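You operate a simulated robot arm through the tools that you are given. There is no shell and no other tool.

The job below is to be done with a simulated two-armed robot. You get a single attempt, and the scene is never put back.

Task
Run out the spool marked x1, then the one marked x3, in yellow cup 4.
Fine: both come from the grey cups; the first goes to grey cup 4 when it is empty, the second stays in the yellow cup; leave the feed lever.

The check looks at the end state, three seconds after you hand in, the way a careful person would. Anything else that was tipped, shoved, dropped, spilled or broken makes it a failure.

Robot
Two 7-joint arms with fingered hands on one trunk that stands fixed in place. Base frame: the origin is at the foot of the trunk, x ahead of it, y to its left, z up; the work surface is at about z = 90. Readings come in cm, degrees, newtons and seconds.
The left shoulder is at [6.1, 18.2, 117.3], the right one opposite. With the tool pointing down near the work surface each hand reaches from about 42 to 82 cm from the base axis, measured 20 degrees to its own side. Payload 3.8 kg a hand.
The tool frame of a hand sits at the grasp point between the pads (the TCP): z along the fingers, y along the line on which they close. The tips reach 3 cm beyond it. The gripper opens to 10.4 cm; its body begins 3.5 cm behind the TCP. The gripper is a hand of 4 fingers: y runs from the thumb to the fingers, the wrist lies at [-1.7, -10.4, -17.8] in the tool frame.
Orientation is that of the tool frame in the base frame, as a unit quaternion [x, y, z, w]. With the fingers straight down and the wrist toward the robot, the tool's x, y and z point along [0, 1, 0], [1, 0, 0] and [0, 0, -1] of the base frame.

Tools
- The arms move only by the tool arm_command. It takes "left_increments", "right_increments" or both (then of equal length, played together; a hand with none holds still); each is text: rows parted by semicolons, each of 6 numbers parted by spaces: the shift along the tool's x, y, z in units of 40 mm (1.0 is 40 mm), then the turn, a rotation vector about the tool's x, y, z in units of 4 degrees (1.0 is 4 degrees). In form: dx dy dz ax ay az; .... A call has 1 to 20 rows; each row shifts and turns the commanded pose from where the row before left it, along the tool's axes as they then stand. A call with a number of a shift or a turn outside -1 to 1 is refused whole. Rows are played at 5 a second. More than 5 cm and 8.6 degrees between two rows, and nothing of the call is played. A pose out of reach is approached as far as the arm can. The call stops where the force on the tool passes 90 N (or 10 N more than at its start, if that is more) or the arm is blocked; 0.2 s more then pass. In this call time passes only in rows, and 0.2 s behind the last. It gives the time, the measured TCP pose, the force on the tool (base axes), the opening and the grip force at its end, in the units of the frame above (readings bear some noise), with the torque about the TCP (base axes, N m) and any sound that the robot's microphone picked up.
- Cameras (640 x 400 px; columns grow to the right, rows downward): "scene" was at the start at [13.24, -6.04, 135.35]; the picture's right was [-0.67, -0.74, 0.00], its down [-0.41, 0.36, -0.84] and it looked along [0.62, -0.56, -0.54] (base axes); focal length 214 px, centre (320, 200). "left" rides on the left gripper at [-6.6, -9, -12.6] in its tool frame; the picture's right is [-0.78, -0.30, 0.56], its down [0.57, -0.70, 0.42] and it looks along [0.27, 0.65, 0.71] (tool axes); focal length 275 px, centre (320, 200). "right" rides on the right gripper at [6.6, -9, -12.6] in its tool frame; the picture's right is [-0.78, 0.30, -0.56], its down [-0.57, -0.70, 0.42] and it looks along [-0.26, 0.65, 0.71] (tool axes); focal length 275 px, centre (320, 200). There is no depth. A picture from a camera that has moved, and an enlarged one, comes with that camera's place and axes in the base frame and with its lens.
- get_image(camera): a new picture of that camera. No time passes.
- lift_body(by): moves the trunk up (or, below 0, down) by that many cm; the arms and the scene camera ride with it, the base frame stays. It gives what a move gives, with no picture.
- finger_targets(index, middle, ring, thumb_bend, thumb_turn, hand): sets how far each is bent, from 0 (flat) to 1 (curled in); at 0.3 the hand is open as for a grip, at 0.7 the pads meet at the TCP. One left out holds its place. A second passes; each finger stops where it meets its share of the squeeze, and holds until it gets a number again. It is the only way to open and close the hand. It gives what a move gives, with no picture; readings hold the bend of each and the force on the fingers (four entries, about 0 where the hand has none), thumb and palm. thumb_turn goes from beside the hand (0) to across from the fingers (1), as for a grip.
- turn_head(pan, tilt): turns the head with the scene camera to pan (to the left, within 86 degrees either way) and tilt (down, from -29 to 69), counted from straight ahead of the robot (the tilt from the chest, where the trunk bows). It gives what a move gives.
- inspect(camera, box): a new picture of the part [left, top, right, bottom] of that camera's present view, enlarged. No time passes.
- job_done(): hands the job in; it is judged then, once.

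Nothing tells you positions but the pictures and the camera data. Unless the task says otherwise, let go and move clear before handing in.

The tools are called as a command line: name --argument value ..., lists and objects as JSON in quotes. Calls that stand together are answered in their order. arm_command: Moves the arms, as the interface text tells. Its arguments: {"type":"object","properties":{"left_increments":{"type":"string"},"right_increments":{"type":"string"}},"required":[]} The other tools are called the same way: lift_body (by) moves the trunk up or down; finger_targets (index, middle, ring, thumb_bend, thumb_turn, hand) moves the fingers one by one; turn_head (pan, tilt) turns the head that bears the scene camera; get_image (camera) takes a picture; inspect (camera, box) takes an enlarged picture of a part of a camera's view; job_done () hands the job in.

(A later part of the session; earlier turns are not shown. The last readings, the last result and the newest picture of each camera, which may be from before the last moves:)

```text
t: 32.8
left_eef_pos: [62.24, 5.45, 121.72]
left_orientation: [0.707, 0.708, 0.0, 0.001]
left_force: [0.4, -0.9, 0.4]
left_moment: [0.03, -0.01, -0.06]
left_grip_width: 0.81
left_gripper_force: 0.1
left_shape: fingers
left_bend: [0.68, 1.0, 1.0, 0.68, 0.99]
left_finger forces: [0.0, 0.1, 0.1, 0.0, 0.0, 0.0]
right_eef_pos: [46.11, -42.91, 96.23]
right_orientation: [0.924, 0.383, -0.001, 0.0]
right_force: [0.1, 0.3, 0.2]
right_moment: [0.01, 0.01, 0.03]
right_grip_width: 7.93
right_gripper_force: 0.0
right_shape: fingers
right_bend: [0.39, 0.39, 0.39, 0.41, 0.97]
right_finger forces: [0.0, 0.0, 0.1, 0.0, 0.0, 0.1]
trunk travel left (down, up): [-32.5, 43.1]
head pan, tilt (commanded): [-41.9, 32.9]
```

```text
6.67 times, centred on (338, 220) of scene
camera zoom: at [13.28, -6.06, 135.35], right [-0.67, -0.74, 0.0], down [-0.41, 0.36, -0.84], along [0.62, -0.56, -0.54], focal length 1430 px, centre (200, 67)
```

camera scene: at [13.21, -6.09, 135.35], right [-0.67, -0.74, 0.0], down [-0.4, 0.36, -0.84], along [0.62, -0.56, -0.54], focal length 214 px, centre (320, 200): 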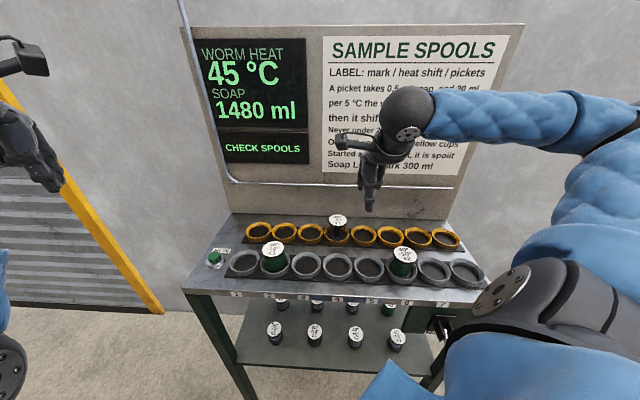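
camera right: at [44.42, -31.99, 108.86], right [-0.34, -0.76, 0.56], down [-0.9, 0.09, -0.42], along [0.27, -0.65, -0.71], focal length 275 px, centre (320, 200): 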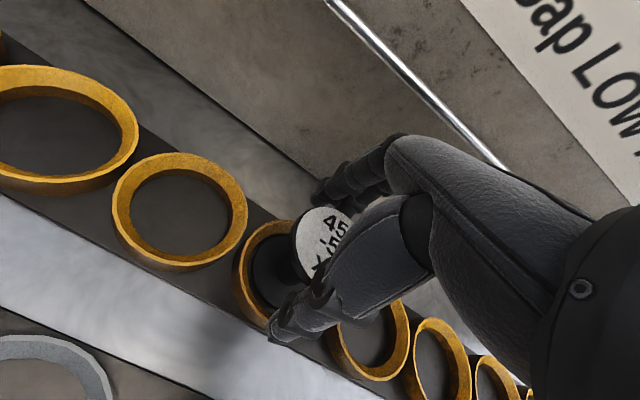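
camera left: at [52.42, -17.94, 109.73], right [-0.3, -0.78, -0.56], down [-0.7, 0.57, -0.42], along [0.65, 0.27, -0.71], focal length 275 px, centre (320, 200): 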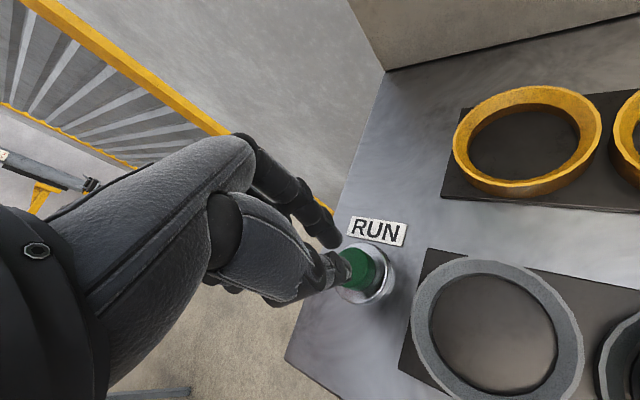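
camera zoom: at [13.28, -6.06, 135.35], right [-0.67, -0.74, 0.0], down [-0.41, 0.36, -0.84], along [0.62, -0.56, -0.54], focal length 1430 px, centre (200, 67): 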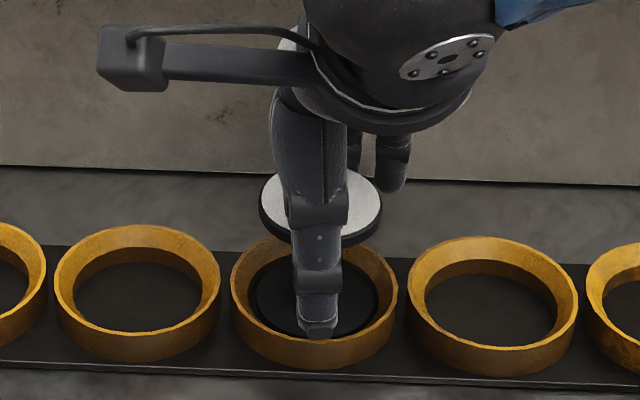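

The hand is at the same pose as when it released, with no contact. I'll close on the empty x1's flange.

finger_targets --hand "right" --index 0.6 --middle 0.6 --ring 0.6 --thumb_bend 0.6

arm_command --right_increments "0 0 -0.2 0 0 0; 0 0 -0.2 0 0 0; 0 0 -0.2 0 0 0; 0 0 -0.2 0 0 0"

inspect --camera "scene" --box '[290, 190, 386, 250]'

get_image --camera "right"

```text
t: 33.8
left_eef_pos: [62.14, 5.46, 121.72]
left_orientation: [0.707, 0.708, 0.0, -0.001]
left_force: [1.3, 0.1, 0.0]
left_moment: [0.02, -0.01, -0.01]
left_grip_width: 0.79
left_gripper_force: 0.1
left_shape: fingers
left_bend: [0.68, 1.0, 1.0, 0.68, 0.99]
left_finger forces: [0.1, 0.0, 0.0, 0.0, 0.0, 0.0]
right_eef_pos: [46.25, -42.86, 96.25]
right_orientation: [0.924, 0.383, 0.0, 0.0]
right_force: [0.4, -1.2, 0.6]
right_moment: [-0.06, -0.02, 0.04]
right_grip_width: 4.94
right_gripper_force: 10.4
right_shape: fingers
right_bend: [0.53, 0.55, 0.6, 0.53, 0.96]
right_finger forces: [5.7, 4.8, 0.0, 0.1, 10.2, 0.0]
trunk travel left (down, up): [-32.5, 43.1]
head pan, tilt (commanded): [-41.9, 32.9]
```

```text
t: 34.8
left_eef_pos: [62.18, 5.39, 121.86]
left_orientation: [0.707, 0.707, 0.0, 0.0]
left_force: [0.4, 0.2, 0.0]
left_moment: [0.01, -0.03, 0.03]
left_grip_width: 0.77
left_gripper_force: 0.1
left_shape: fingers
left_bend: [0.68, 1.0, 1.0, 0.68, 0.99]
left_finger forces: [0.0, 0.0, 0.1, 0.0, 0.0, 0.1]
right_eef_pos: [46.23, -42.9, 99.47]
right_orientation: [0.924, 0.382, 0.0, 0.0]
right_force: [0.4, 0.4, -0.4]
right_moment: [0.02, -0.01, -0.01]
right_grip_width: 4.95
right_gripper_force: 10.5
right_shape: fingers
right_bend: [0.53, 0.56, 0.6, 0.53, 0.96]
right_finger forces: [5.6, 4.5, 0.0, 0.1, 10.0, 0.0]
trunk travel left (down, up): [-32.5, 43.1]
head pan, tilt (commanded): [-41.9, 32.9]
```

```text
6.67 times, centred on (338, 220) of scene
camera zoom: at [13.25, -6.05, 135.35], right [-0.67, -0.74, 0.0], down [-0.41, 0.36, -0.84], along [0.62, -0.56, -0.54], focal length 1430 px, centre (200, 67)
```

zoom: 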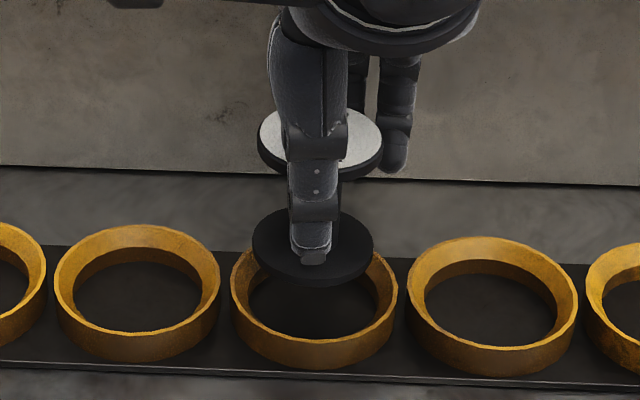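

```text
taken
camera right: at [44.44, -31.86, 112.15], right [-0.34, -0.76, 0.56], down [-0.9, 0.09, -0.42], along [0.27, -0.65, -0.71], focal length 275 px, centre (320, 200)
```

right: 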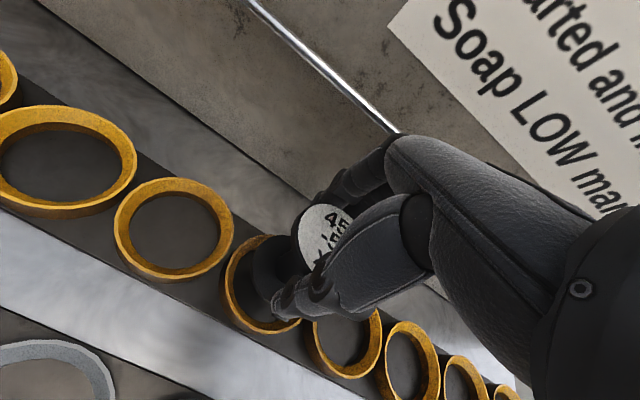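

The empty x1 is lifted out. I'll carry it straight back toward the robot to grey cup 4 at about (37.5, -33.9), staying well above the rims, then check.

arm_command --right_increments "0 0 -0.75 0 0 0; 0 -0.6 0 0 0 0; 0.05 -0.85 0 0 0 0; 0 -0.85 0 0 0 0; 0 -0.6 0 0 0 0; 0 -0.22 0 0 0 0; 0 0 0.5 0 0 0"

get_image --camera "right"

inspect --camera "scene" --box '[280, 210, 408, 290]'

```text
t: 36.4
left_eef_pos: [62.32, 5.47, 121.7]
left_orientation: [0.707, 0.708, 0.0, 0.0]
left_force: [-0.1, 1.0, 0.7]
left_moment: [0.05, -0.02, 0.02]
left_grip_width: 0.8
left_gripper_force: 0.0
left_shape: fingers
left_bend: [0.68, 1.0, 1.0, 0.68, 0.99]
left_finger forces: [0.0, 0.0, 0.1, 0.0, 0.1, 0.0]
right_eef_pos: [39.58, -34.17, 100.74]
right_orientation: [0.924, 0.383, -0.001, -0.002]
right_force: [0.3, 0.2, -1.2]
right_moment: [0.01, 0.01, -0.01]
right_grip_width: 4.94
right_gripper_force: 9.7
right_shape: fingers
right_bend: [0.53, 0.56, 0.6, 0.53, 0.96]
right_finger forces: [5.7, 4.6, 0.0, 0.0, 9.8, 0.0]
right hand out of reach, approached as far as the arm can: row 5, 6
trunk travel left (down, up): [-32.5, 43.1]
head pan, tilt (commanded): [-41.9, 32.9]
```

```text
taken
camera right: at [37.74, -23.18, 113.39], right [-0.34, -0.76, 0.56], down [-0.9, 0.09, -0.42], along [0.27, -0.65, -0.71], focal length 275 px, centre (320, 200)
```

right: 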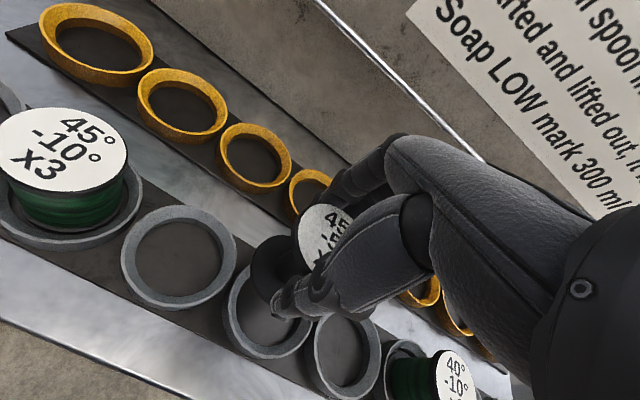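

```text
5.00 times, centred on (344, 250) of scene
camera zoom: at [13.33, -6.06, 135.34], right [-0.67, -0.74, 0.0], down [-0.41, 0.36, -0.84], along [0.62, -0.56, -0.54], focal length 1072 px, centre (200, -50)
```

zoom: 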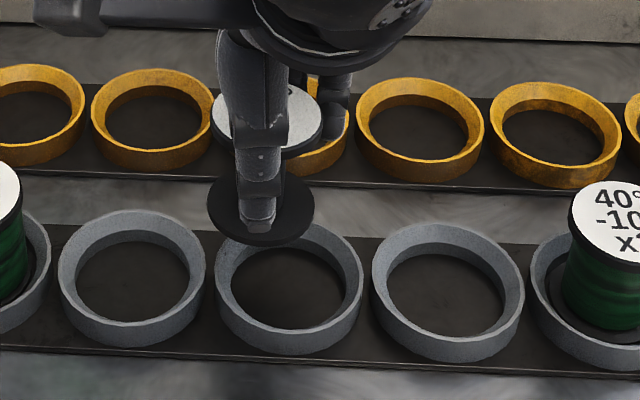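

Grey cup 4 is too close in for the arm at this trunk height: the hand stopped about 2 cm short with x1 still held. I'll back off a bit toward the yellow row, then raise the trunk so the shoulder has more room.

arm_command --right_increments "0 0.4 -0.5 0 0 0; 0 0.3 0 0 0 0"

```text
t: 37.0
left_eef_pos: [62.24, 5.57, 121.79]
left_orientation: [0.707, 0.707, 0.0, 0.001]
left_force: [0.2, -0.5, -0.4]
left_moment: [0.0, -0.01, 0.01]
left_grip_width: 0.78
left_gripper_force: 0.1
left_shape: fingers
left_bend: [0.68, 1.0, 1.0, 0.68, 0.99]
left_finger forces: [0.0, 0.1, 0.0, 0.0, 0.0, 0.1]
right_eef_pos: [41.31, -36.32, 102.66]
right_orientation: [0.924, 0.383, 0.0, -0.001]
right_force: [-0.3, -0.2, -1.3]
right_moment: [0.0, 0.0, 0.0]
right_grip_width: 4.93
right_gripper_force: 10.1
right_shape: fingers
right_bend: [0.53, 0.56, 0.6, 0.53, 0.96]
right_finger forces: [5.7, 4.7, 0.1, 0.0, 9.9, 0.0]
trunk travel left (down, up): [-32.5, 43.1]
head pan, tilt (commanded): [-41.9, 32.9]
```

The hand follows from where it actually stood, so it's in reach again. Now I'll raise the trunk 13 cm; both hands and the held spool ride up with it.

lift_body --by 13

get_image --camera "scene"

get_image --camera "right"

```text
t: 38.6
left_eef_pos: [62.09, 5.35, 134.77]
left_orientation: [0.707, 0.707, -0.001, -0.001]
left_force: [-0.2, 0.3, 0.8]
left_moment: [0.03, 0.03, -0.02]
left_grip_width: 0.78
left_gripper_force: 0.1
left_shape: fingers
left_bend: [0.68, 1.0, 1.0, 0.68, 0.99]
left_finger forces: [0.0, 0.1, 0.1, 0.0, 0.0, 0.1]
right_eef_pos: [41.24, -36.08, 115.64]
right_orientation: [0.924, 0.382, 0.0, -0.001]
right_force: [-0.4, 0.0, -0.9]
right_moment: [-0.02, -0.03, -0.01]
right_grip_width: 4.92
right_gripper_force: 10.3
right_shape: fingers
right_bend: [0.53, 0.56, 0.6, 0.53, 0.96]
right_finger forces: [5.7, 4.6, 0.0, 0.0, 9.8, 0.0]
trunk travel left (down, up): [-45.5, 30.1]
head pan, tilt (commanded): [-41.9, 32.9]
```

```text
taken
camera scene: at [9.82, -6.05, 148.46], right [-0.67, -0.74, 0.0], down [-0.41, 0.36, -0.84], along [0.62, -0.56, -0.54], focal length 214 px, centre (320, 200)
```

scene: 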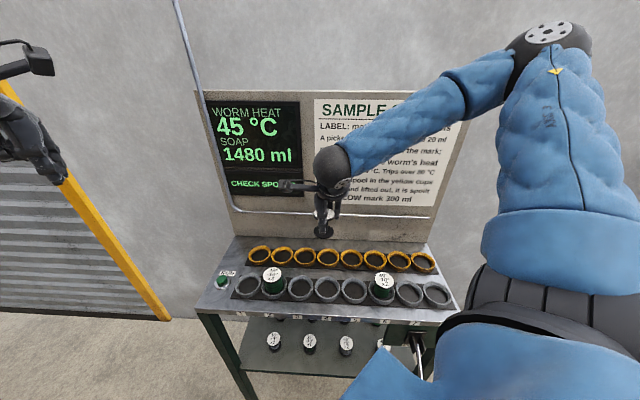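

```text
taken
camera right: at [39.48, -25.11, 128.33], right [-0.34, -0.76, 0.56], down [-0.9, 0.09, -0.42], along [0.27, -0.65, -0.71], focal length 275 px, centre (320, 200)
```

right: 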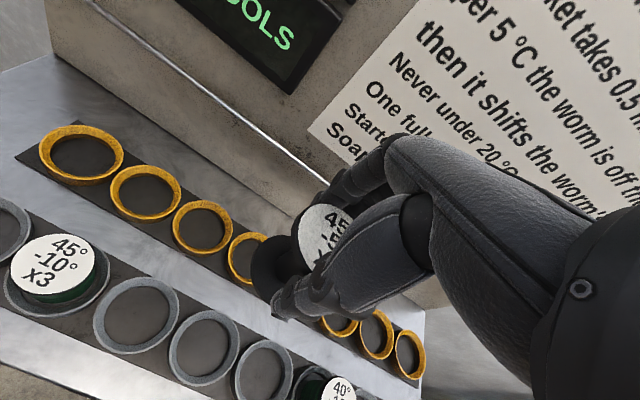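

The trunk is up and x1 is still held. Now I'll go to above grey cup 4, lowering to where the spool base is still clear of the rims.

arm_command --right_increments "-0.09 -0.35 0.5 0 0 0; -0.09 -0.35 0.7 0 0 0; -0.08 -0.36 0.7 0 0 0; 0 0 0.9 0 0 0; 0 0 0.9 0 0 0"

get_image --camera "right"

inspect --camera "scene" --box '[260, 220, 388, 300]'

```text
t: 39.8
left_eef_pos: [62.05, 5.4, 134.85]
left_orientation: [0.707, 0.707, -0.001, -0.001]
left_force: [0.4, -0.1, 0.2]
left_moment: [0.01, -0.01, -0.02]
left_grip_width: 0.81
left_gripper_force: 0.0
left_shape: fingers
left_bend: [0.68, 1.0, 1.0, 0.68, 0.99]
left_finger forces: [0.0, 0.0, 0.0, 0.1, 0.1, 0.0]
right_eef_pos: [37.54, -33.87, 100.82]
right_orientation: [0.924, 0.382, 0.0, 0.0]
right_force: [0.0, -0.4, -1.4]
right_moment: [0.0, -0.02, 0.03]
right_grip_width: 4.92
right_gripper_force: 9.6
right_shape: fingers
right_bend: [0.53, 0.56, 0.6, 0.53, 0.96]
right_finger forces: [5.6, 4.6, 0.0, 0.1, 9.8, 0.0]
trunk travel left (down, up): [-45.5, 30.1]
head pan, tilt (commanded): [-41.9, 32.9]
```

```text
taken
camera right: at [35.83, -22.87, 113.48], right [-0.34, -0.76, 0.56], down [-0.9, 0.09, -0.42], along [0.27, -0.65, -0.71], focal length 275 px, centre (320, 200)
```

right: 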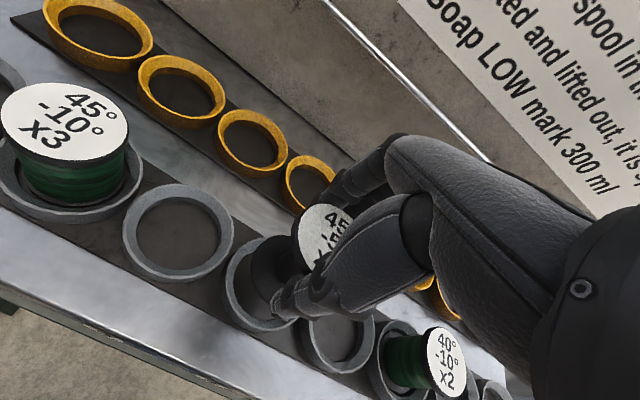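

```text
5.00 times, centred on (324, 260) of scene
camera zoom: at [9.83, -6.09, 148.47], right [-0.67, -0.74, 0.0], down [-0.41, 0.36, -0.84], along [0.62, -0.56, -0.54], focal length 1072 px, centre (300, -100)
```

zoom: 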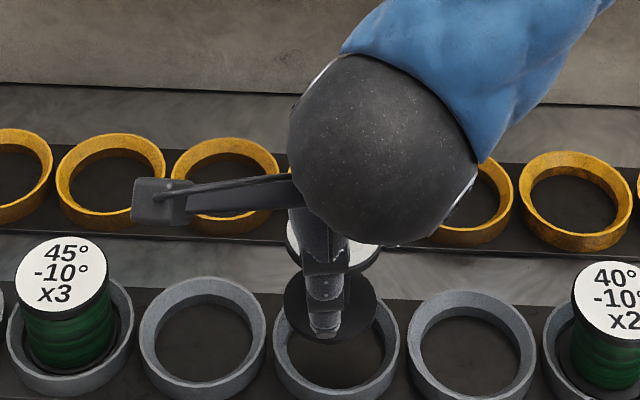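

x1 is over grey cup 4. From this view its base looks about 0.4 cm too far along the row toward cup 3, so I'll confirm with the hand camera.

inspect --camera "right" --box '[200, 190, 360, 340]'

inspect --camera "scene" --box '[304, 262, 352, 302]'

```text
2.67 times, centred on (280, 265) of right
camera zoom: at [35.83, -22.87, 113.48], right [-0.34, -0.76, 0.56], down [-0.9, 0.09, -0.42], along [0.27, -0.65, -0.71], focal length 734 px, centre (427, 27)
```

zoom: 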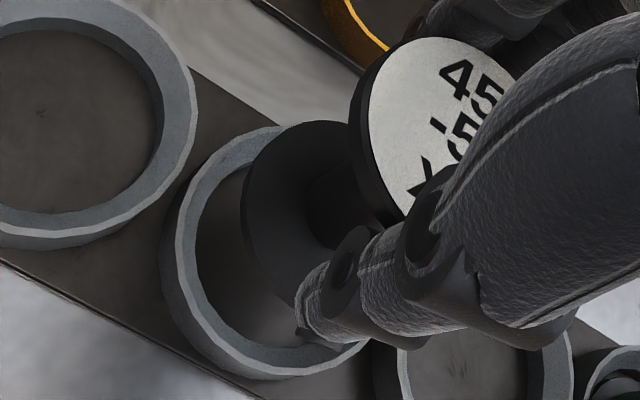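

```text
10.00 times, centred on (328, 282) of scene
camera zoom: at [9.83, -6.09, 148.47], right [-0.67, -0.74, 0.0], down [-0.41, 0.36, -0.84], along [0.62, -0.56, -0.54], focal length 2145 px, centre (240, -620)
```

zoom: 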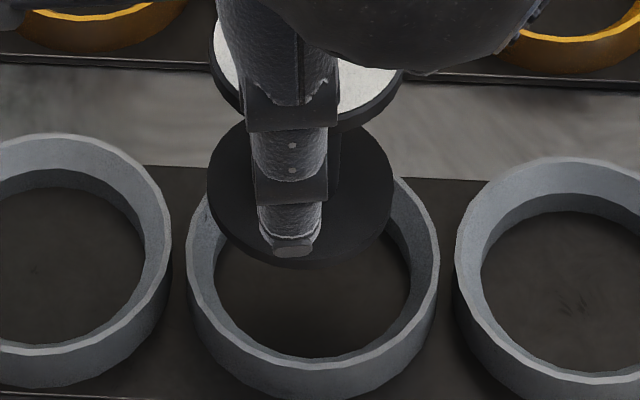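

Both views agree: the base is about 0.35 cm off in each direction. I'll correct and then lower slowly into grey cup 4.

arm_command --right_increments "-0.0875 0.075 0 0 0 0; 0 0 0.3 0 0 0; 0 0 0.3 0 0 0; 0 0 0.2 0 0 0; 0 0 0.15 0 0 0"

inspect --camera "scene" --box '[284, 250, 364, 300]'

inspect --camera "right" --box '[200, 190, 360, 340]'

```text
t: 41.0
left_eef_pos: [61.99, 5.49, 134.85]
left_orientation: [0.706, 0.708, 0.0, 0.0]
left_force: [-0.9, 0.3, -0.3]
left_moment: [0.01, 0.0, 0.0]
left_grip_width: 0.8
left_gripper_force: 0.0
left_shape: fingers
left_bend: [0.68, 1.0, 1.0, 0.68, 0.99]
left_finger forces: [0.0, 0.0, 0.0, 0.0, 0.0, 0.1]
right_eef_pos: [37.4, -34.25, 97.1]
right_orientation: [0.924, 0.383, 0.0, 0.0]
right_force: [-0.2, 0.2, -1.5]
right_moment: [0.01, -0.01, -0.03]
right_grip_width: 4.93
right_gripper_force: 10.1
right_shape: fingers
right_bend: [0.53, 0.56, 0.6, 0.53, 0.96]
right_finger forces: [5.6, 4.6, 0.0, 0.0, 9.6, 0.1]
trunk travel left (down, up): [-45.5, 30.1]
head pan, tilt (commanded): [-41.9, 32.9]
```

```text
8.00 times, centred on (324, 275) of scene
camera zoom: at [9.8, -6.03, 148.47], right [-0.67, -0.74, 0.0], down [-0.41, 0.36, -0.84], along [0.62, -0.56, -0.54], focal length 1716 px, centre (288, -400)
```

zoom: 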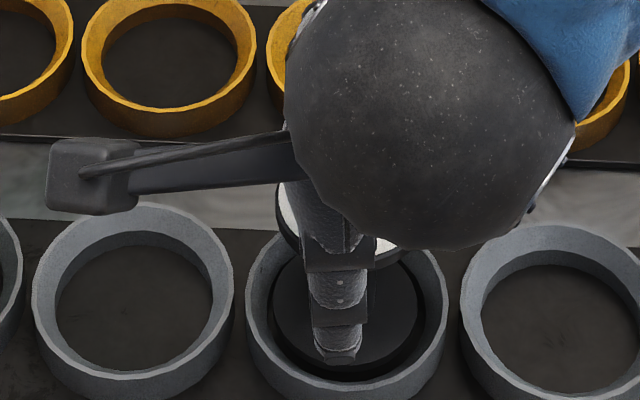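

```text
2.67 times, centred on (280, 265) of right
camera zoom: at [35.64, -23.2, 109.73], right [-0.34, -0.76, 0.56], down [-0.9, 0.09, -0.43], along [0.27, -0.65, -0.71], focal length 734 px, centre (427, 27)
```

zoom: 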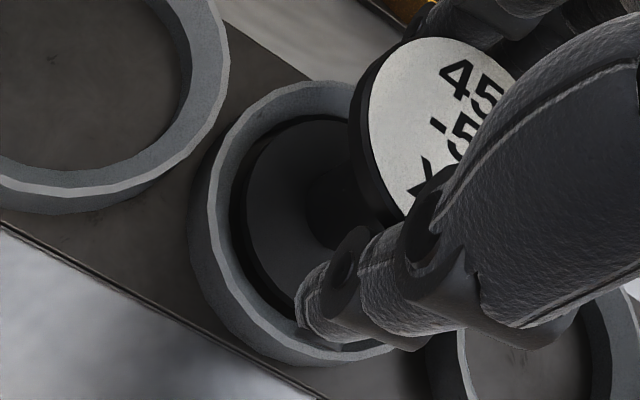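

x1's base is centred inside grey cup 4 with no side force. I'll lower the last centimetre.

arm_command --right_increments "0 0 0.1 0 0 0; 0 0 0.08 0 0 0; 0 0 0.06 0 0 0"

```text
t: 41.8
left_eef_pos: [61.85, 5.46, 134.89]
left_orientation: [0.707, 0.707, -0.001, -0.001]
left_force: [-0.2, 0.0, -0.3]
left_moment: [0.0, 0.04, -0.01]
left_grip_width: 0.8
left_gripper_force: 0.0
left_shape: fingers
left_bend: [0.68, 1.0, 1.0, 0.68, 0.99]
left_finger forces: [0.1, 0.0, 0.0, 0.1, 0.1, 0.1]
right_eef_pos: [37.62, -34.19, 96.3]
right_orientation: [0.924, 0.382, 0.001, 0.0]
right_force: [-0.9, 0.0, 4.4]
right_moment: [-0.09, -0.02, 0.03]
right_grip_width: 4.96
right_gripper_force: 10.5
right_shape: fingers
right_bend: [0.53, 0.56, 0.6, 0.53, 0.96]
right_finger forces: [5.6, 4.8, 0.1, 0.1, 10.7, 0.1]
trunk travel left (down, up): [-45.5, 30.1]
head pan, tilt (commanded): [-41.9, 32.9]
```

It has touched the floor (4.4 N up). I'll open the fingers.

finger_targets --hand "right" --index 0.41 --middle 0.41 --ring 0.41 --thumb_bend 0.41

arm_command --right_increments "0 0 -0.2 0 0 0; 0 0 -0.4 0 0 0; 0 0 -0.7 0 0 0; 0 0 -0.9 0 0 0"

get_image --camera "right"

get_image --camera "scene"

```text
t: 42.8
left_eef_pos: [62.06, 5.43, 134.84]
left_orientation: [0.707, 0.707, 0.0, 0.0]
left_force: [0.3, 0.3, 0.7]
left_moment: [0.0, 0.01, -0.02]
left_grip_width: 0.76
left_gripper_force: 0.0
left_shape: fingers
left_bend: [0.68, 1.0, 1.0, 0.68, 0.99]
left_finger forces: [0.0, 0.0, 0.1, 0.1, 0.0, 0.0]
right_eef_pos: [37.53, -34.38, 96.19]
right_orientation: [0.924, 0.383, 0.0, 0.0]
right_force: [0.4, -0.5, 0.6]
right_moment: [0.04, 0.01, -0.02]
right_grip_width: 7.64
right_gripper_force: 0.0
right_shape: fingers
right_bend: [0.41, 0.41, 0.41, 0.41, 0.97]
right_finger forces: [0.0, 0.1, 0.0, 0.1, 0.1, 0.0]
trunk travel left (down, up): [-45.5, 30.1]
head pan, tilt (commanded): [-41.9, 32.9]
```

```text
t: 43.8
left_eef_pos: [61.95, 5.34, 134.86]
left_orientation: [0.707, 0.707, 0.0, -0.001]
left_force: [-0.7, -0.6, 0.5]
left_moment: [0.03, -0.01, 0.0]
left_grip_width: 0.81
left_gripper_force: 0.1
left_shape: fingers
left_bend: [0.68, 1.0, 1.0, 0.68, 0.99]
left_finger forces: [0.1, 0.0, 0.1, 0.0, 0.1, 0.1]
right_eef_pos: [37.5, -34.12, 105.16]
right_orientation: [0.924, 0.383, 0.0, 0.0]
right_force: [-0.6, -0.3, -0.1]
right_moment: [-0.01, -0.01, -0.01]
right_grip_width: 7.67
right_gripper_force: 0.1
right_shape: fingers
right_bend: [0.41, 0.41, 0.41, 0.41, 0.97]
right_finger forces: [0.0, 0.0, 0.0, 0.0, 0.1, 0.0]
trunk travel left (down, up): [-45.5, 30.1]
head pan, tilt (commanded): [-41.9, 32.9]
```

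```text
taken
camera right: at [35.62, -23.2, 117.79], right [-0.34, -0.76, 0.56], down [-0.9, 0.09, -0.43], along [0.27, -0.65, -0.71], focal length 275 px, centre (320, 200)
```

right: 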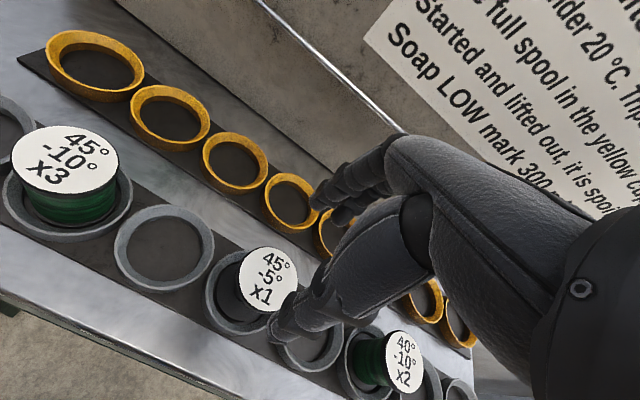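

```text
taken
camera scene: at [9.69, -6.01, 148.48], right [-0.67, -0.74, 0.0], down [-0.4, 0.36, -0.84], along [0.63, -0.56, -0.54], focal length 214 px, centre (320, 200)
```

scene: 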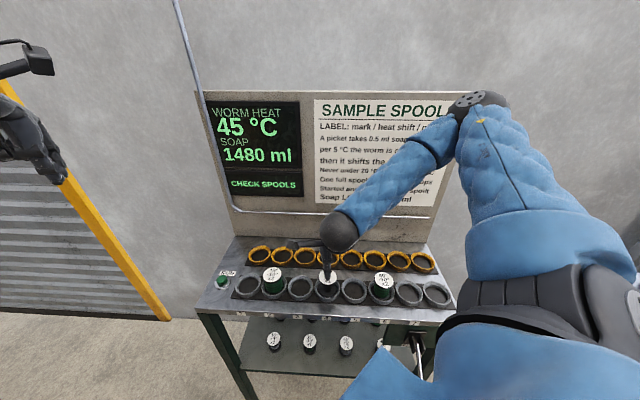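

x1 stands empty in grey cup 4, released. Next I'll move along to above x3 in grey cup 2.

arm_command --right_increments "0.3 0 -0.6 0 0 0; 0.8 0 -0.2 0 0 0; 0.8 0 0 0 0 0; 0.8 0 0 0 0 0; 0.8 0 0 0 0 0; 0.48 -0.04 0 0 0 0"

get_image --camera "right"

get_image --camera "scene"

inspect --camera "scene" --box '[230, 240, 358, 320]'

```text
t: 45.2
left_eef_pos: [61.99, 5.37, 134.83]
left_orientation: [0.707, 0.708, 0.0, 0.0]
left_force: [-0.6, 0.5, -0.3]
left_moment: [0.02, 0.01, 0.01]
left_grip_width: 0.79
left_gripper_force: 0.2
left_shape: fingers
left_bend: [0.68, 1.0, 1.0, 0.68, 0.99]
left_finger forces: [0.0, 0.1, 0.0, 0.1, 0.1, 0.0]
right_eef_pos: [48.67, -22.9, 108.22]
right_orientation: [0.924, 0.383, 0.0, -0.001]
right_force: [0.4, 0.3, -0.1]
right_moment: [0.0, 0.02, -0.01]
right_grip_width: 7.63
right_gripper_force: 0.0
right_shape: fingers
right_bend: [0.41, 0.41, 0.41, 0.41, 0.97]
right_finger forces: [0.0, 0.0, 0.1, 0.0, 0.0, 0.0]
trunk travel left (down, up): [-45.5, 30.1]
head pan, tilt (commanded): [-41.9, 32.9]
```

```text
taken
camera right: at [46.85, -11.89, 120.84], right [-0.34, -0.76, 0.56], down [-0.9, 0.09, -0.42], along [0.27, -0.65, -0.71], focal length 275 px, centre (320, 200)
```

right: 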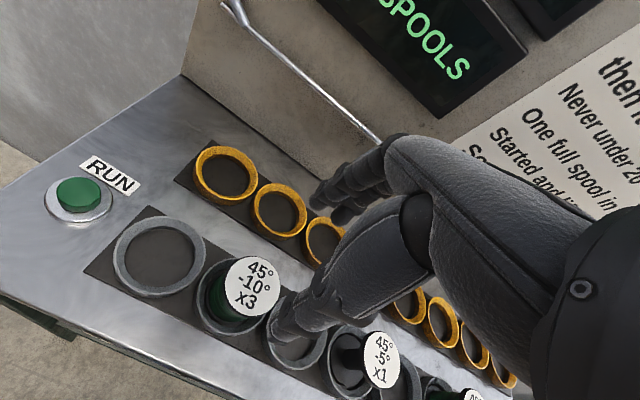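

```text
taken
camera scene: at [9.79, -6.02, 148.47], right [-0.67, -0.74, 0.0], down [-0.41, 0.36, -0.84], along [0.62, -0.56, -0.54], focal length 214 px, centre (320, 200)
```

scene: 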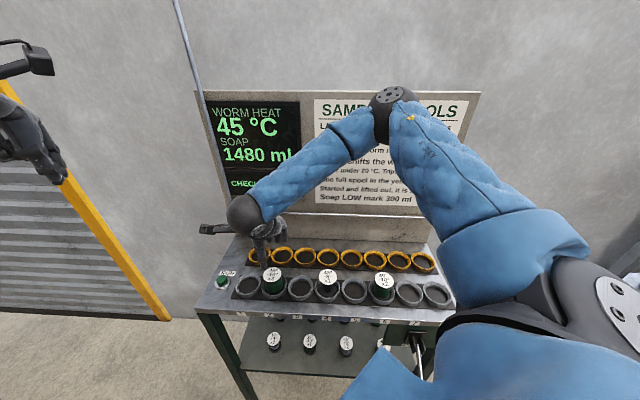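

```text
5.00 times, centred on (294, 280) of scene
camera zoom: at [9.79, -6.02, 148.47], right [-0.67, -0.74, 0.0], down [-0.41, 0.36, -0.84], along [0.62, -0.56, -0.54], focal length 1072 px, centre (450, -200)
```

zoom: 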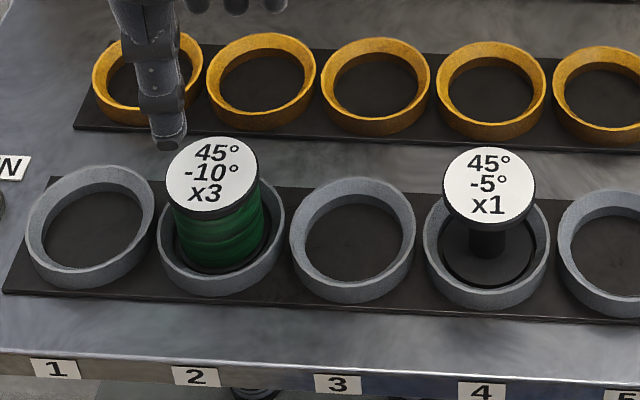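

x1 sits above the "4" tag as required, and x3 is at about (48.65, -22.45), right between the open pads. I'll open slightly wider and descend onto it.

finger_targets --hand "right" --index 0.36 --middle 0.36 --ring 0.36 --thumb_bend 0.39

arm_command --right_increments "0 0 0.7 0 0 0; 0 0 0.8 0 0 0; 0 0 0.6 0 0 0"

get_image --camera "right"

inspect --camera "scene" --box '[230, 240, 326, 300]'

```text
t: 46.2
left_eef_pos: [61.98, 5.28, 134.79]
left_orientation: [0.707, 0.707, 0.0, 0.0]
left_force: [0.0, 0.1, -0.3]
left_moment: [-0.01, 0.01, 0.03]
left_grip_width: 0.75
left_gripper_force: 0.1
left_shape: fingers
left_bend: [0.68, 1.0, 1.0, 0.68, 0.99]
left_finger forces: [0.0, 0.0, 0.0, 0.0, 0.0, 0.0]
right_eef_pos: [48.62, -22.96, 108.12]
right_orientation: [0.923, 0.384, 0.0, -0.001]
right_force: [0.4, -0.2, 0.0]
right_moment: [0.0, -0.01, 0.04]
right_grip_width: 8.58
right_gripper_force: 0.0
right_shape: fingers
right_bend: [0.36, 0.36, 0.36, 0.39, 0.97]
right_finger forces: [0.0, 0.0, 0.0, 0.1, 0.0, 0.0]
trunk travel left (down, up): [-45.5, 30.1]
head pan, tilt (commanded): [-41.9, 32.9]
```

```text
t: 47.0
left_eef_pos: [62.19, 5.42, 134.87]
left_orientation: [0.707, 0.707, 0.0, -0.001]
left_force: [0.0, 0.0, 0.7]
left_moment: [-0.01, -0.01, -0.01]
left_grip_width: 0.79
left_gripper_force: 0.1
left_shape: fingers
left_bend: [0.68, 1.0, 1.0, 0.68, 0.99]
left_finger forces: [0.0, 0.0, 0.1, 0.0, 0.0, 0.0]
right_eef_pos: [47.41, -25.56, 101.87]
right_orientation: [0.924, 0.383, 0.0, -0.001]
right_force: [0.6, 0.4, 0.2]
right_moment: [0.06, 0.0, 0.0]
right_grip_width: 8.56
right_gripper_force: 0.1
right_shape: fingers
right_bend: [0.36, 0.36, 0.36, 0.39, 0.97]
right_finger forces: [0.1, 0.1, 0.0, 0.0, 0.0, 0.1]
right hand out of reach, approached as far as the arm can: row 1, 2, 3
trunk travel left (down, up): [-45.5, 30.1]
head pan, tilt (commanded): [-41.9, 32.9]
```

```text
taken
camera right: at [45.73, -14.66, 114.65], right [-0.34, -0.76, 0.56], down [-0.9, 0.09, -0.42], along [0.27, -0.64, -0.71], focal length 275 px, centre (320, 200)
```

right: 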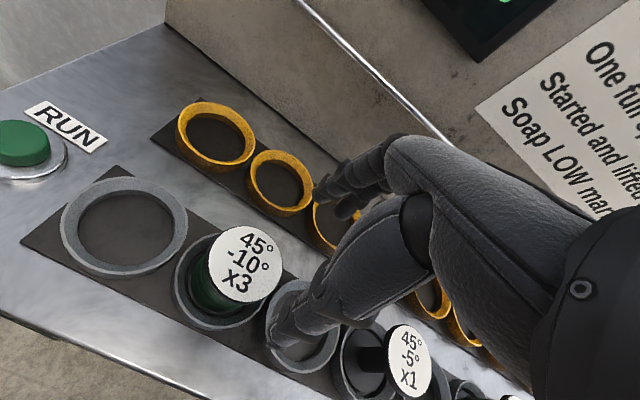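

```text
6.67 times, centred on (278, 270) of scene
camera zoom: at [9.81, -6.06, 148.47], right [-0.67, -0.74, 0.0], down [-0.41, 0.36, -0.84], along [0.62, -0.56, -0.54], focal length 1430 px, centre (600, -267)
```

zoom: 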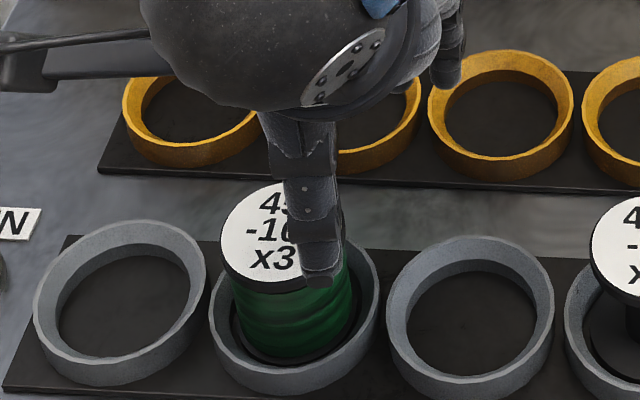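

With the trunk raised, x3 is out of this arm's reach at this wrist angle: the hand drifted sideways and stopped above the bench, touching nothing. I'll raise the hand well clear, turn the wrist partly back toward straight ahead (neighbouring cups are empty now), and bring the trunk back down.

arm_command --right_increments "0 0 -0.6 0 0 0; 0 0 -0.8 0 0 0; 0 0 -0.8 0 0 0; 0 0 -0.9 0 0 0; 0 0 -0.9 0 0 0; 0 0 -0.5 0 0 0"

get_image --camera "scene"

inspect --camera "scene" --box '[230, 240, 358, 320]'

```text
t: 48.4
left_eef_pos: [62.01, 5.29, 134.81]
left_orientation: [0.707, 0.707, 0.0, 0.0]
left_force: [-0.5, 0.5, 0.0]
left_moment: [0.01, 0.02, 0.01]
left_grip_width: 0.79
left_gripper_force: 0.1
left_shape: fingers
left_bend: [0.68, 1.0, 1.0, 0.68, 0.99]
left_finger forces: [0.1, 0.0, 0.0, 0.1, 0.1, 0.0]
right_eef_pos: [47.53, -25.54, 120.03]
right_orientation: [0.924, 0.383, 0.0, 0.0]
right_force: [-0.1, 0.4, 0.4]
right_moment: [0.03, -0.05, -0.01]
right_grip_width: 8.53
right_gripper_force: 0.0
right_shape: fingers
right_bend: [0.36, 0.36, 0.36, 0.39, 0.97]
right_finger forces: [0.0, 0.0, 0.1, 0.1, 0.0, 0.1]
trunk travel left (down, up): [-45.5, 30.1]
head pan, tilt (commanded): [-41.9, 32.9]
```

```text
taken
camera scene: at [9.76, -6.03, 148.47], right [-0.67, -0.74, 0.0], down [-0.41, 0.36, -0.84], along [0.62, -0.56, -0.54], focal length 214 px, centre (320, 200)
```

scene: 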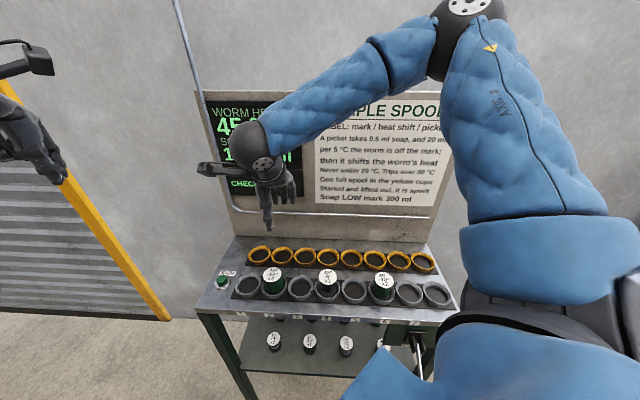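

```text
5.00 times, centred on (294, 280) of scene
camera zoom: at [9.76, -6.03, 148.47], right [-0.67, -0.74, 0.0], down [-0.41, 0.36, -0.84], along [0.62, -0.56, -0.54], focal length 1072 px, centre (450, -200)
```

zoom: 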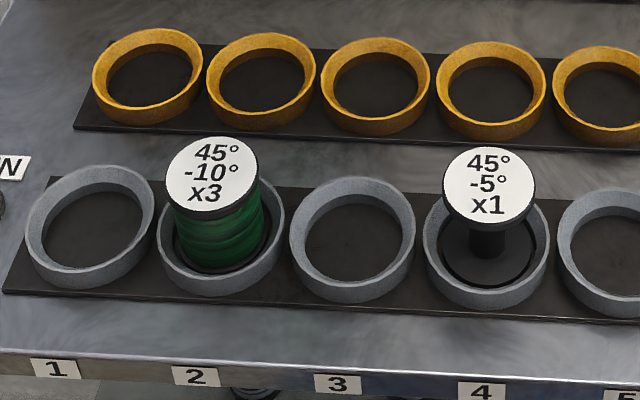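

x3 and x1 haven't moved. Now I'll turn the wrist 25° back and lower the trunk to its original height.

arm_command --right_increments "0 0 0 0 0 -0.893; 0 0 0 0 0 -0.893; 0 0 0 0 0 -0.893; 0 0 0 0 0 -0.893; 0 0 0 0 0 -0.893; 0 0 0 0 0 -0.893; 0 0 0 0 0 -0.892"

lift_body --by -13

get_image --camera "scene"

get_image --camera "right"

```text
t: 50.0
left_eef_pos: [62.03, 5.41, 134.89]
left_orientation: [0.707, 0.707, 0.0, 0.001]
left_force: [0.0, 0.4, 0.5]
left_moment: [0.02, 0.0, 0.01]
left_grip_width: 0.8
left_gripper_force: 0.0
left_shape: fingers
left_bend: [0.68, 1.0, 1.0, 0.68, 0.99]
left_finger forces: [0.1, 0.0, 0.0, 0.0, 0.1, 0.0]
right_eef_pos: [47.37, -25.68, 120.0]
right_orientation: [0.818, 0.575, 0.0, 0.0]
right_force: [0.1, 0.3, -0.5]
right_moment: [0.01, 0.0, 0.01]
right_grip_width: 8.56
right_gripper_force: 0.0
right_shape: fingers
right_bend: [0.36, 0.36, 0.36, 0.39, 0.97]
right_finger forces: [0.0, 0.0, 0.0, 0.0, 0.0, 0.0]
trunk travel left (down, up): [-45.5, 30.1]
head pan, tilt (commanded): [-41.9, 32.9]
```

```text
t: 51.6
left_eef_pos: [62.25, 5.45, 122.01]
left_orientation: [0.707, 0.707, 0.0, 0.001]
left_force: [0.2, -0.2, 0.7]
left_moment: [0.02, -0.02, 0.01]
left_grip_width: 0.81
left_gripper_force: 0.1
left_shape: fingers
left_bend: [0.68, 1.0, 1.0, 0.68, 0.99]
left_finger forces: [0.1, 0.0, 0.0, 0.0, 0.1, 0.1]
right_eef_pos: [47.38, -25.62, 107.07]
right_orientation: [0.819, 0.573, 0.0, 0.001]
right_force: [-0.3, 0.1, 0.6]
right_moment: [-0.01, 0.01, 0.0]
right_grip_width: 8.51
right_gripper_force: 0.0
right_shape: fingers
right_bend: [0.36, 0.36, 0.36, 0.39, 0.97]
right_finger forces: [0.0, 0.0, 0.0, 0.0, 0.0, 0.0]
trunk travel left (down, up): [-32.5, 43.1]
head pan, tilt (commanded): [-41.9, 32.9]
```

```text
taken
camera scene: at [13.21, -5.99, 135.37], right [-0.67, -0.74, 0.0], down [-0.4, 0.36, -0.84], along [0.63, -0.56, -0.54], focal length 214 px, centre (320, 200)
```

scene: 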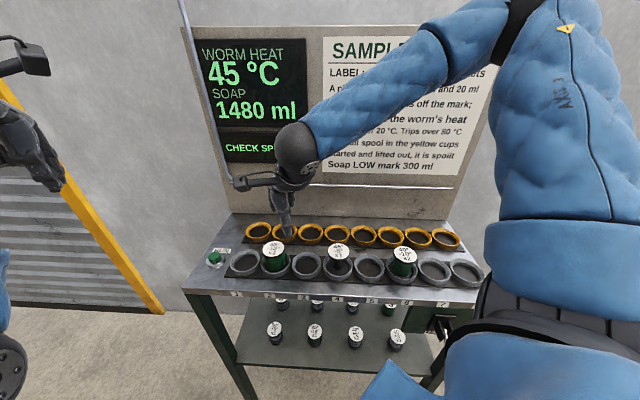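

```text
taken
camera right: at [41.17, -16.36, 119.66], right [0.01, -0.83, 0.56], down [-0.85, -0.3, -0.43], along [0.52, -0.47, -0.71], focal length 275 px, centre (320, 200)
```

right: 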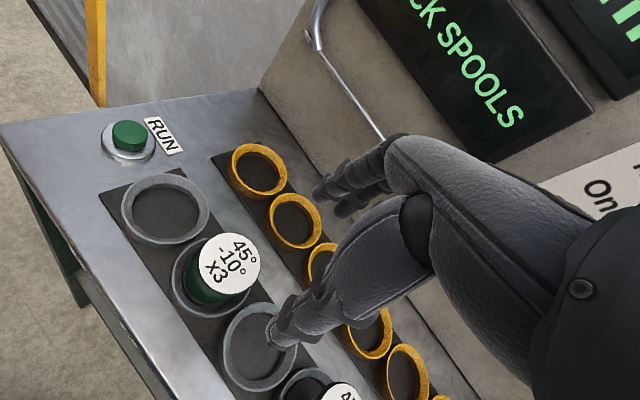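

x3 is at (48.6, -22.4) from this view too. I'll move over it and lower partway, watching for any reach warning.

arm_command --right_increments "0.4 0.06 0 0 0 0; 0.378 0.0525 0 0 0 0; 0 0 0.6 0 0 0; 0 0 0.6 0 0 0"

get_image --camera "right"

inspect --camera "scene" --box '[222, 200, 350, 280]'

```text
t: 52.6
left_eef_pos: [62.3, 5.53, 121.79]
left_orientation: [0.706, 0.708, 0.0, 0.0]
left_force: [0.1, 0.2, -0.5]
left_moment: [-0.03, 0.02, 0.03]
left_grip_width: 0.78
left_gripper_force: 0.1
left_shape: fingers
left_bend: [0.68, 1.0, 1.0, 0.68, 0.99]
left_finger forces: [0.0, 0.0, 0.1, 0.0, 0.0, 0.0]
right_eef_pos: [49.07, -22.94, 102.01]
right_orientation: [0.819, 0.574, 0.0, 0.0]
right_force: [0.1, 0.2, -0.5]
right_moment: [0.01, -0.02, -0.01]
right_grip_width: 8.56
right_gripper_force: 0.0
right_shape: fingers
right_bend: [0.36, 0.36, 0.36, 0.39, 0.97]
right_finger forces: [0.0, 0.0, 0.0, 0.0, 0.1, 0.0]
trunk travel left (down, up): [-32.5, 43.1]
head pan, tilt (commanded): [-41.9, 32.9]
```

```text
taken
camera right: at [42.78, -13.63, 114.77], right [0.01, -0.83, 0.56], down [-0.85, -0.3, -0.42], along [0.52, -0.47, -0.71], focal length 275 px, centre (320, 200)
```

right: 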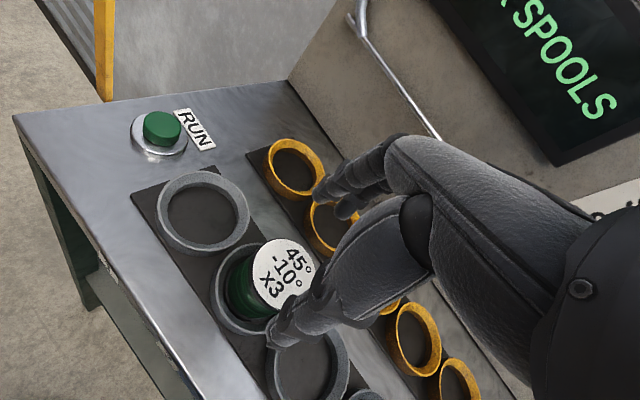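

```text
5.00 times, centred on (286, 240) of scene
camera zoom: at [13.29, -6.05, 135.34], right [-0.67, -0.74, 0.0], down [-0.41, 0.36, -0.84], along [0.62, -0.56, -0.54], focal length 1072 px, centre (490, 0)
```

zoom: 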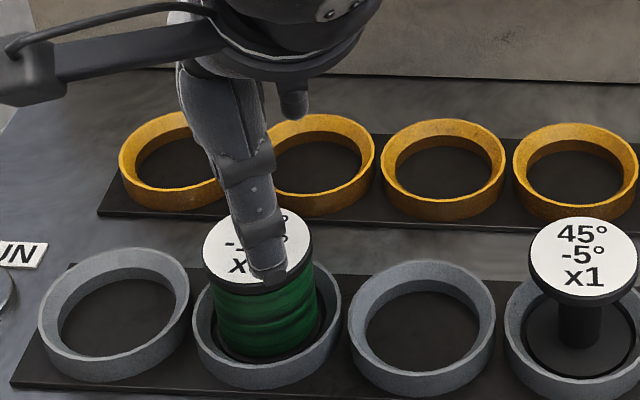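

Everything is in reach now and x3's flange lies between the pads. I'll lower the last 6 cm.

arm_command --right_increments "0.03 -0.05 0.4 0 0 0; 0 0 0.5 0 0 0; 0 0 0.54 0 0 0"

get_image --camera "right"

inspect --camera "scene" --box '[222, 200, 350, 280]'

```text
t: 53.4
left_eef_pos: [62.2, 5.34, 121.84]
left_orientation: [0.708, 0.707, 0.001, 0.0]
left_force: [-0.5, -0.2, -0.2]
left_moment: [0.0, 0.02, -0.02]
left_grip_width: 0.79
left_gripper_force: 0.1
left_shape: fingers
left_bend: [0.68, 1.0, 1.0, 0.68, 0.99]
left_finger forces: [0.0, 0.1, 0.1, 0.0, 0.0, 0.0]
right_eef_pos: [48.87, -22.77, 96.37]
right_orientation: [0.82, 0.573, -0.001, 0.0]
right_force: [-0.8, 0.1, 0.5]
right_moment: [0.01, 0.02, -0.01]
right_grip_width: 8.54
right_gripper_force: 0.0
right_shape: fingers
right_bend: [0.36, 0.36, 0.36, 0.39, 0.97]
right_finger forces: [0.0, 0.0, 0.0, 0.0, 0.0, 0.1]
trunk travel left (down, up): [-32.5, 43.1]
head pan, tilt (commanded): [-41.9, 32.9]
```

```text
taken
camera right: at [42.59, -13.46, 109.01], right [0.01, -0.83, 0.56], down [-0.86, -0.3, -0.42], along [0.52, -0.47, -0.71], focal length 275 px, centre (320, 200)
```

right: 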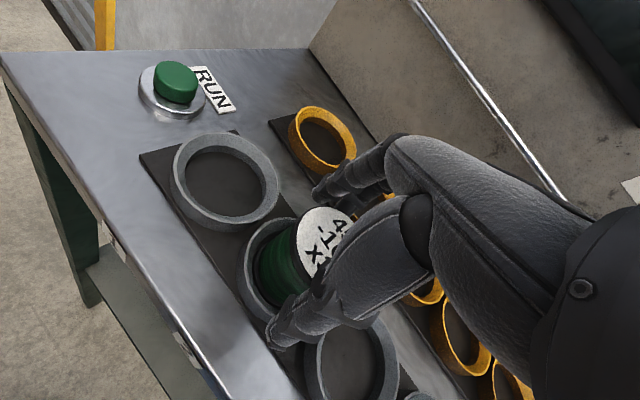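

```text
5.00 times, centred on (286, 240) of scene
camera zoom: at [13.31, -6.06, 135.34], right [-0.67, -0.74, 0.0], down [-0.41, 0.36, -0.84], along [0.62, -0.56, -0.54], focal length 1072 px, centre (490, 0)
```

zoom: 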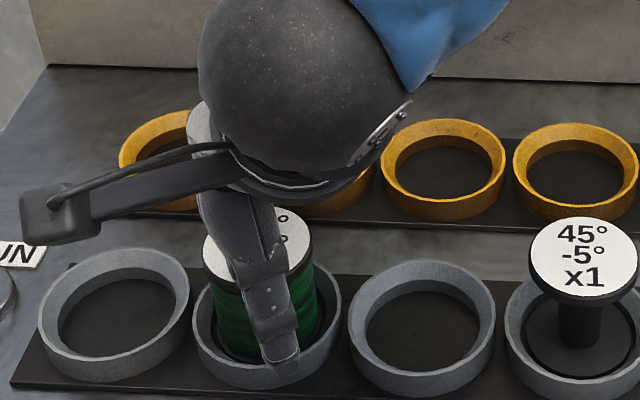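

x3 is straddled with no contact. I'll close gently, then squeeze.

finger_targets --hand "right" --index 0.46 --middle 0.46 --ring 0.46 --thumb_bend 0.46

finger_targets --hand "right" --index 0.6 --middle 0.6 --ring 0.6 --thumb_bend 0.6

inspect --camera "scene" --box '[222, 200, 350, 280]'

get_image --camera "right"

```text
t: 54.4
left_eef_pos: [62.16, 5.32, 121.76]
left_orientation: [0.707, 0.707, 0.0, 0.0]
left_force: [0.3, -0.2, 0.3]
left_moment: [0.01, 0.04, 0.05]
left_grip_width: 0.79
left_gripper_force: 0.0
left_shape: fingers
left_bend: [0.68, 1.0, 1.0, 0.68, 0.99]
left_finger forces: [0.1, 0.0, 0.0, 0.0, 0.0, 0.0]
right_eef_pos: [48.84, -22.71, 96.41]
right_orientation: [0.819, 0.574, 0.0, 0.0]
right_force: [0.2, 0.3, -0.4]
right_moment: [0.0, 0.03, 0.0]
right_grip_width: 6.48
right_gripper_force: 0.0
right_shape: fingers
right_bend: [0.46, 0.46, 0.46, 0.46, 0.97]
right_finger forces: [0.0, 0.0, 0.0, 0.0, 0.0, 0.0]
trunk travel left (down, up): [-32.5, 43.1]
head pan, tilt (commanded): [-41.9, 32.9]
```

```text
t: 55.4
left_eef_pos: [62.23, 5.43, 121.84]
left_orientation: [0.707, 0.707, 0.0, 0.001]
left_force: [0.4, 0.4, -0.1]
left_moment: [-0.02, 0.02, 0.01]
left_grip_width: 0.8
left_gripper_force: 0.1
left_shape: fingers
left_bend: [0.68, 1.0, 1.0, 0.68, 0.99]
left_finger forces: [0.1, 0.1, 0.1, 0.1, 0.0, 0.0]
right_eef_pos: [48.82, -22.64, 96.37]
right_orientation: [0.82, 0.573, 0.001, 0.0]
right_force: [0.3, -0.5, 0.4]
right_moment: [-0.06, -0.14, 0.02]
right_grip_width: 4.93
right_gripper_force: 10.3
right_shape: fingers
right_bend: [0.53, 0.55, 0.6, 0.53, 0.96]
right_finger forces: [5.8, 5.6, 0.0, 0.0, 10.1, 0.0]
trunk travel left (down, up): [-32.5, 43.1]
head pan, tilt (commanded): [-41.9, 32.9]
```

```text
5.00 times, centred on (286, 240) of scene
camera zoom: at [13.26, -6.04, 135.35], right [-0.67, -0.74, 0.0], down [-0.41, 0.36, -0.84], along [0.62, -0.56, -0.54], focal length 1072 px, centre (490, 0)
```

zoom: 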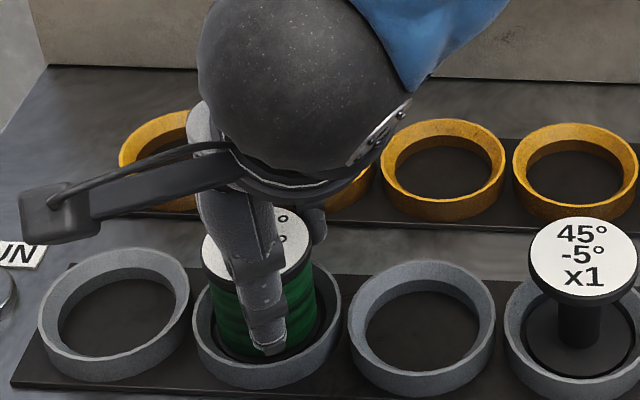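

```text
taken
camera right: at [42.55, -13.44, 109.06], right [0.01, -0.83, 0.56], down [-0.85, -0.3, -0.42], along [0.52, -0.47, -0.71], focal length 275 px, centre (320, 200)
```

right: 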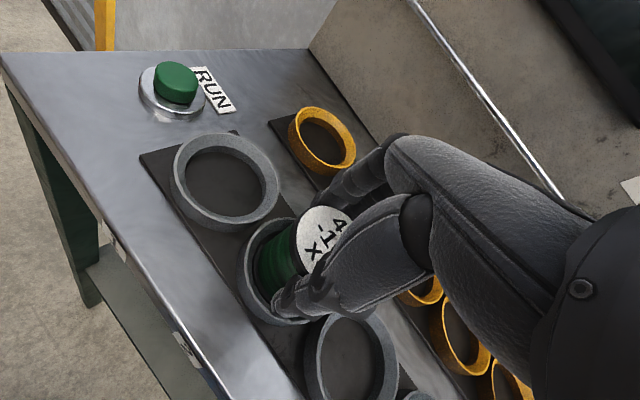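

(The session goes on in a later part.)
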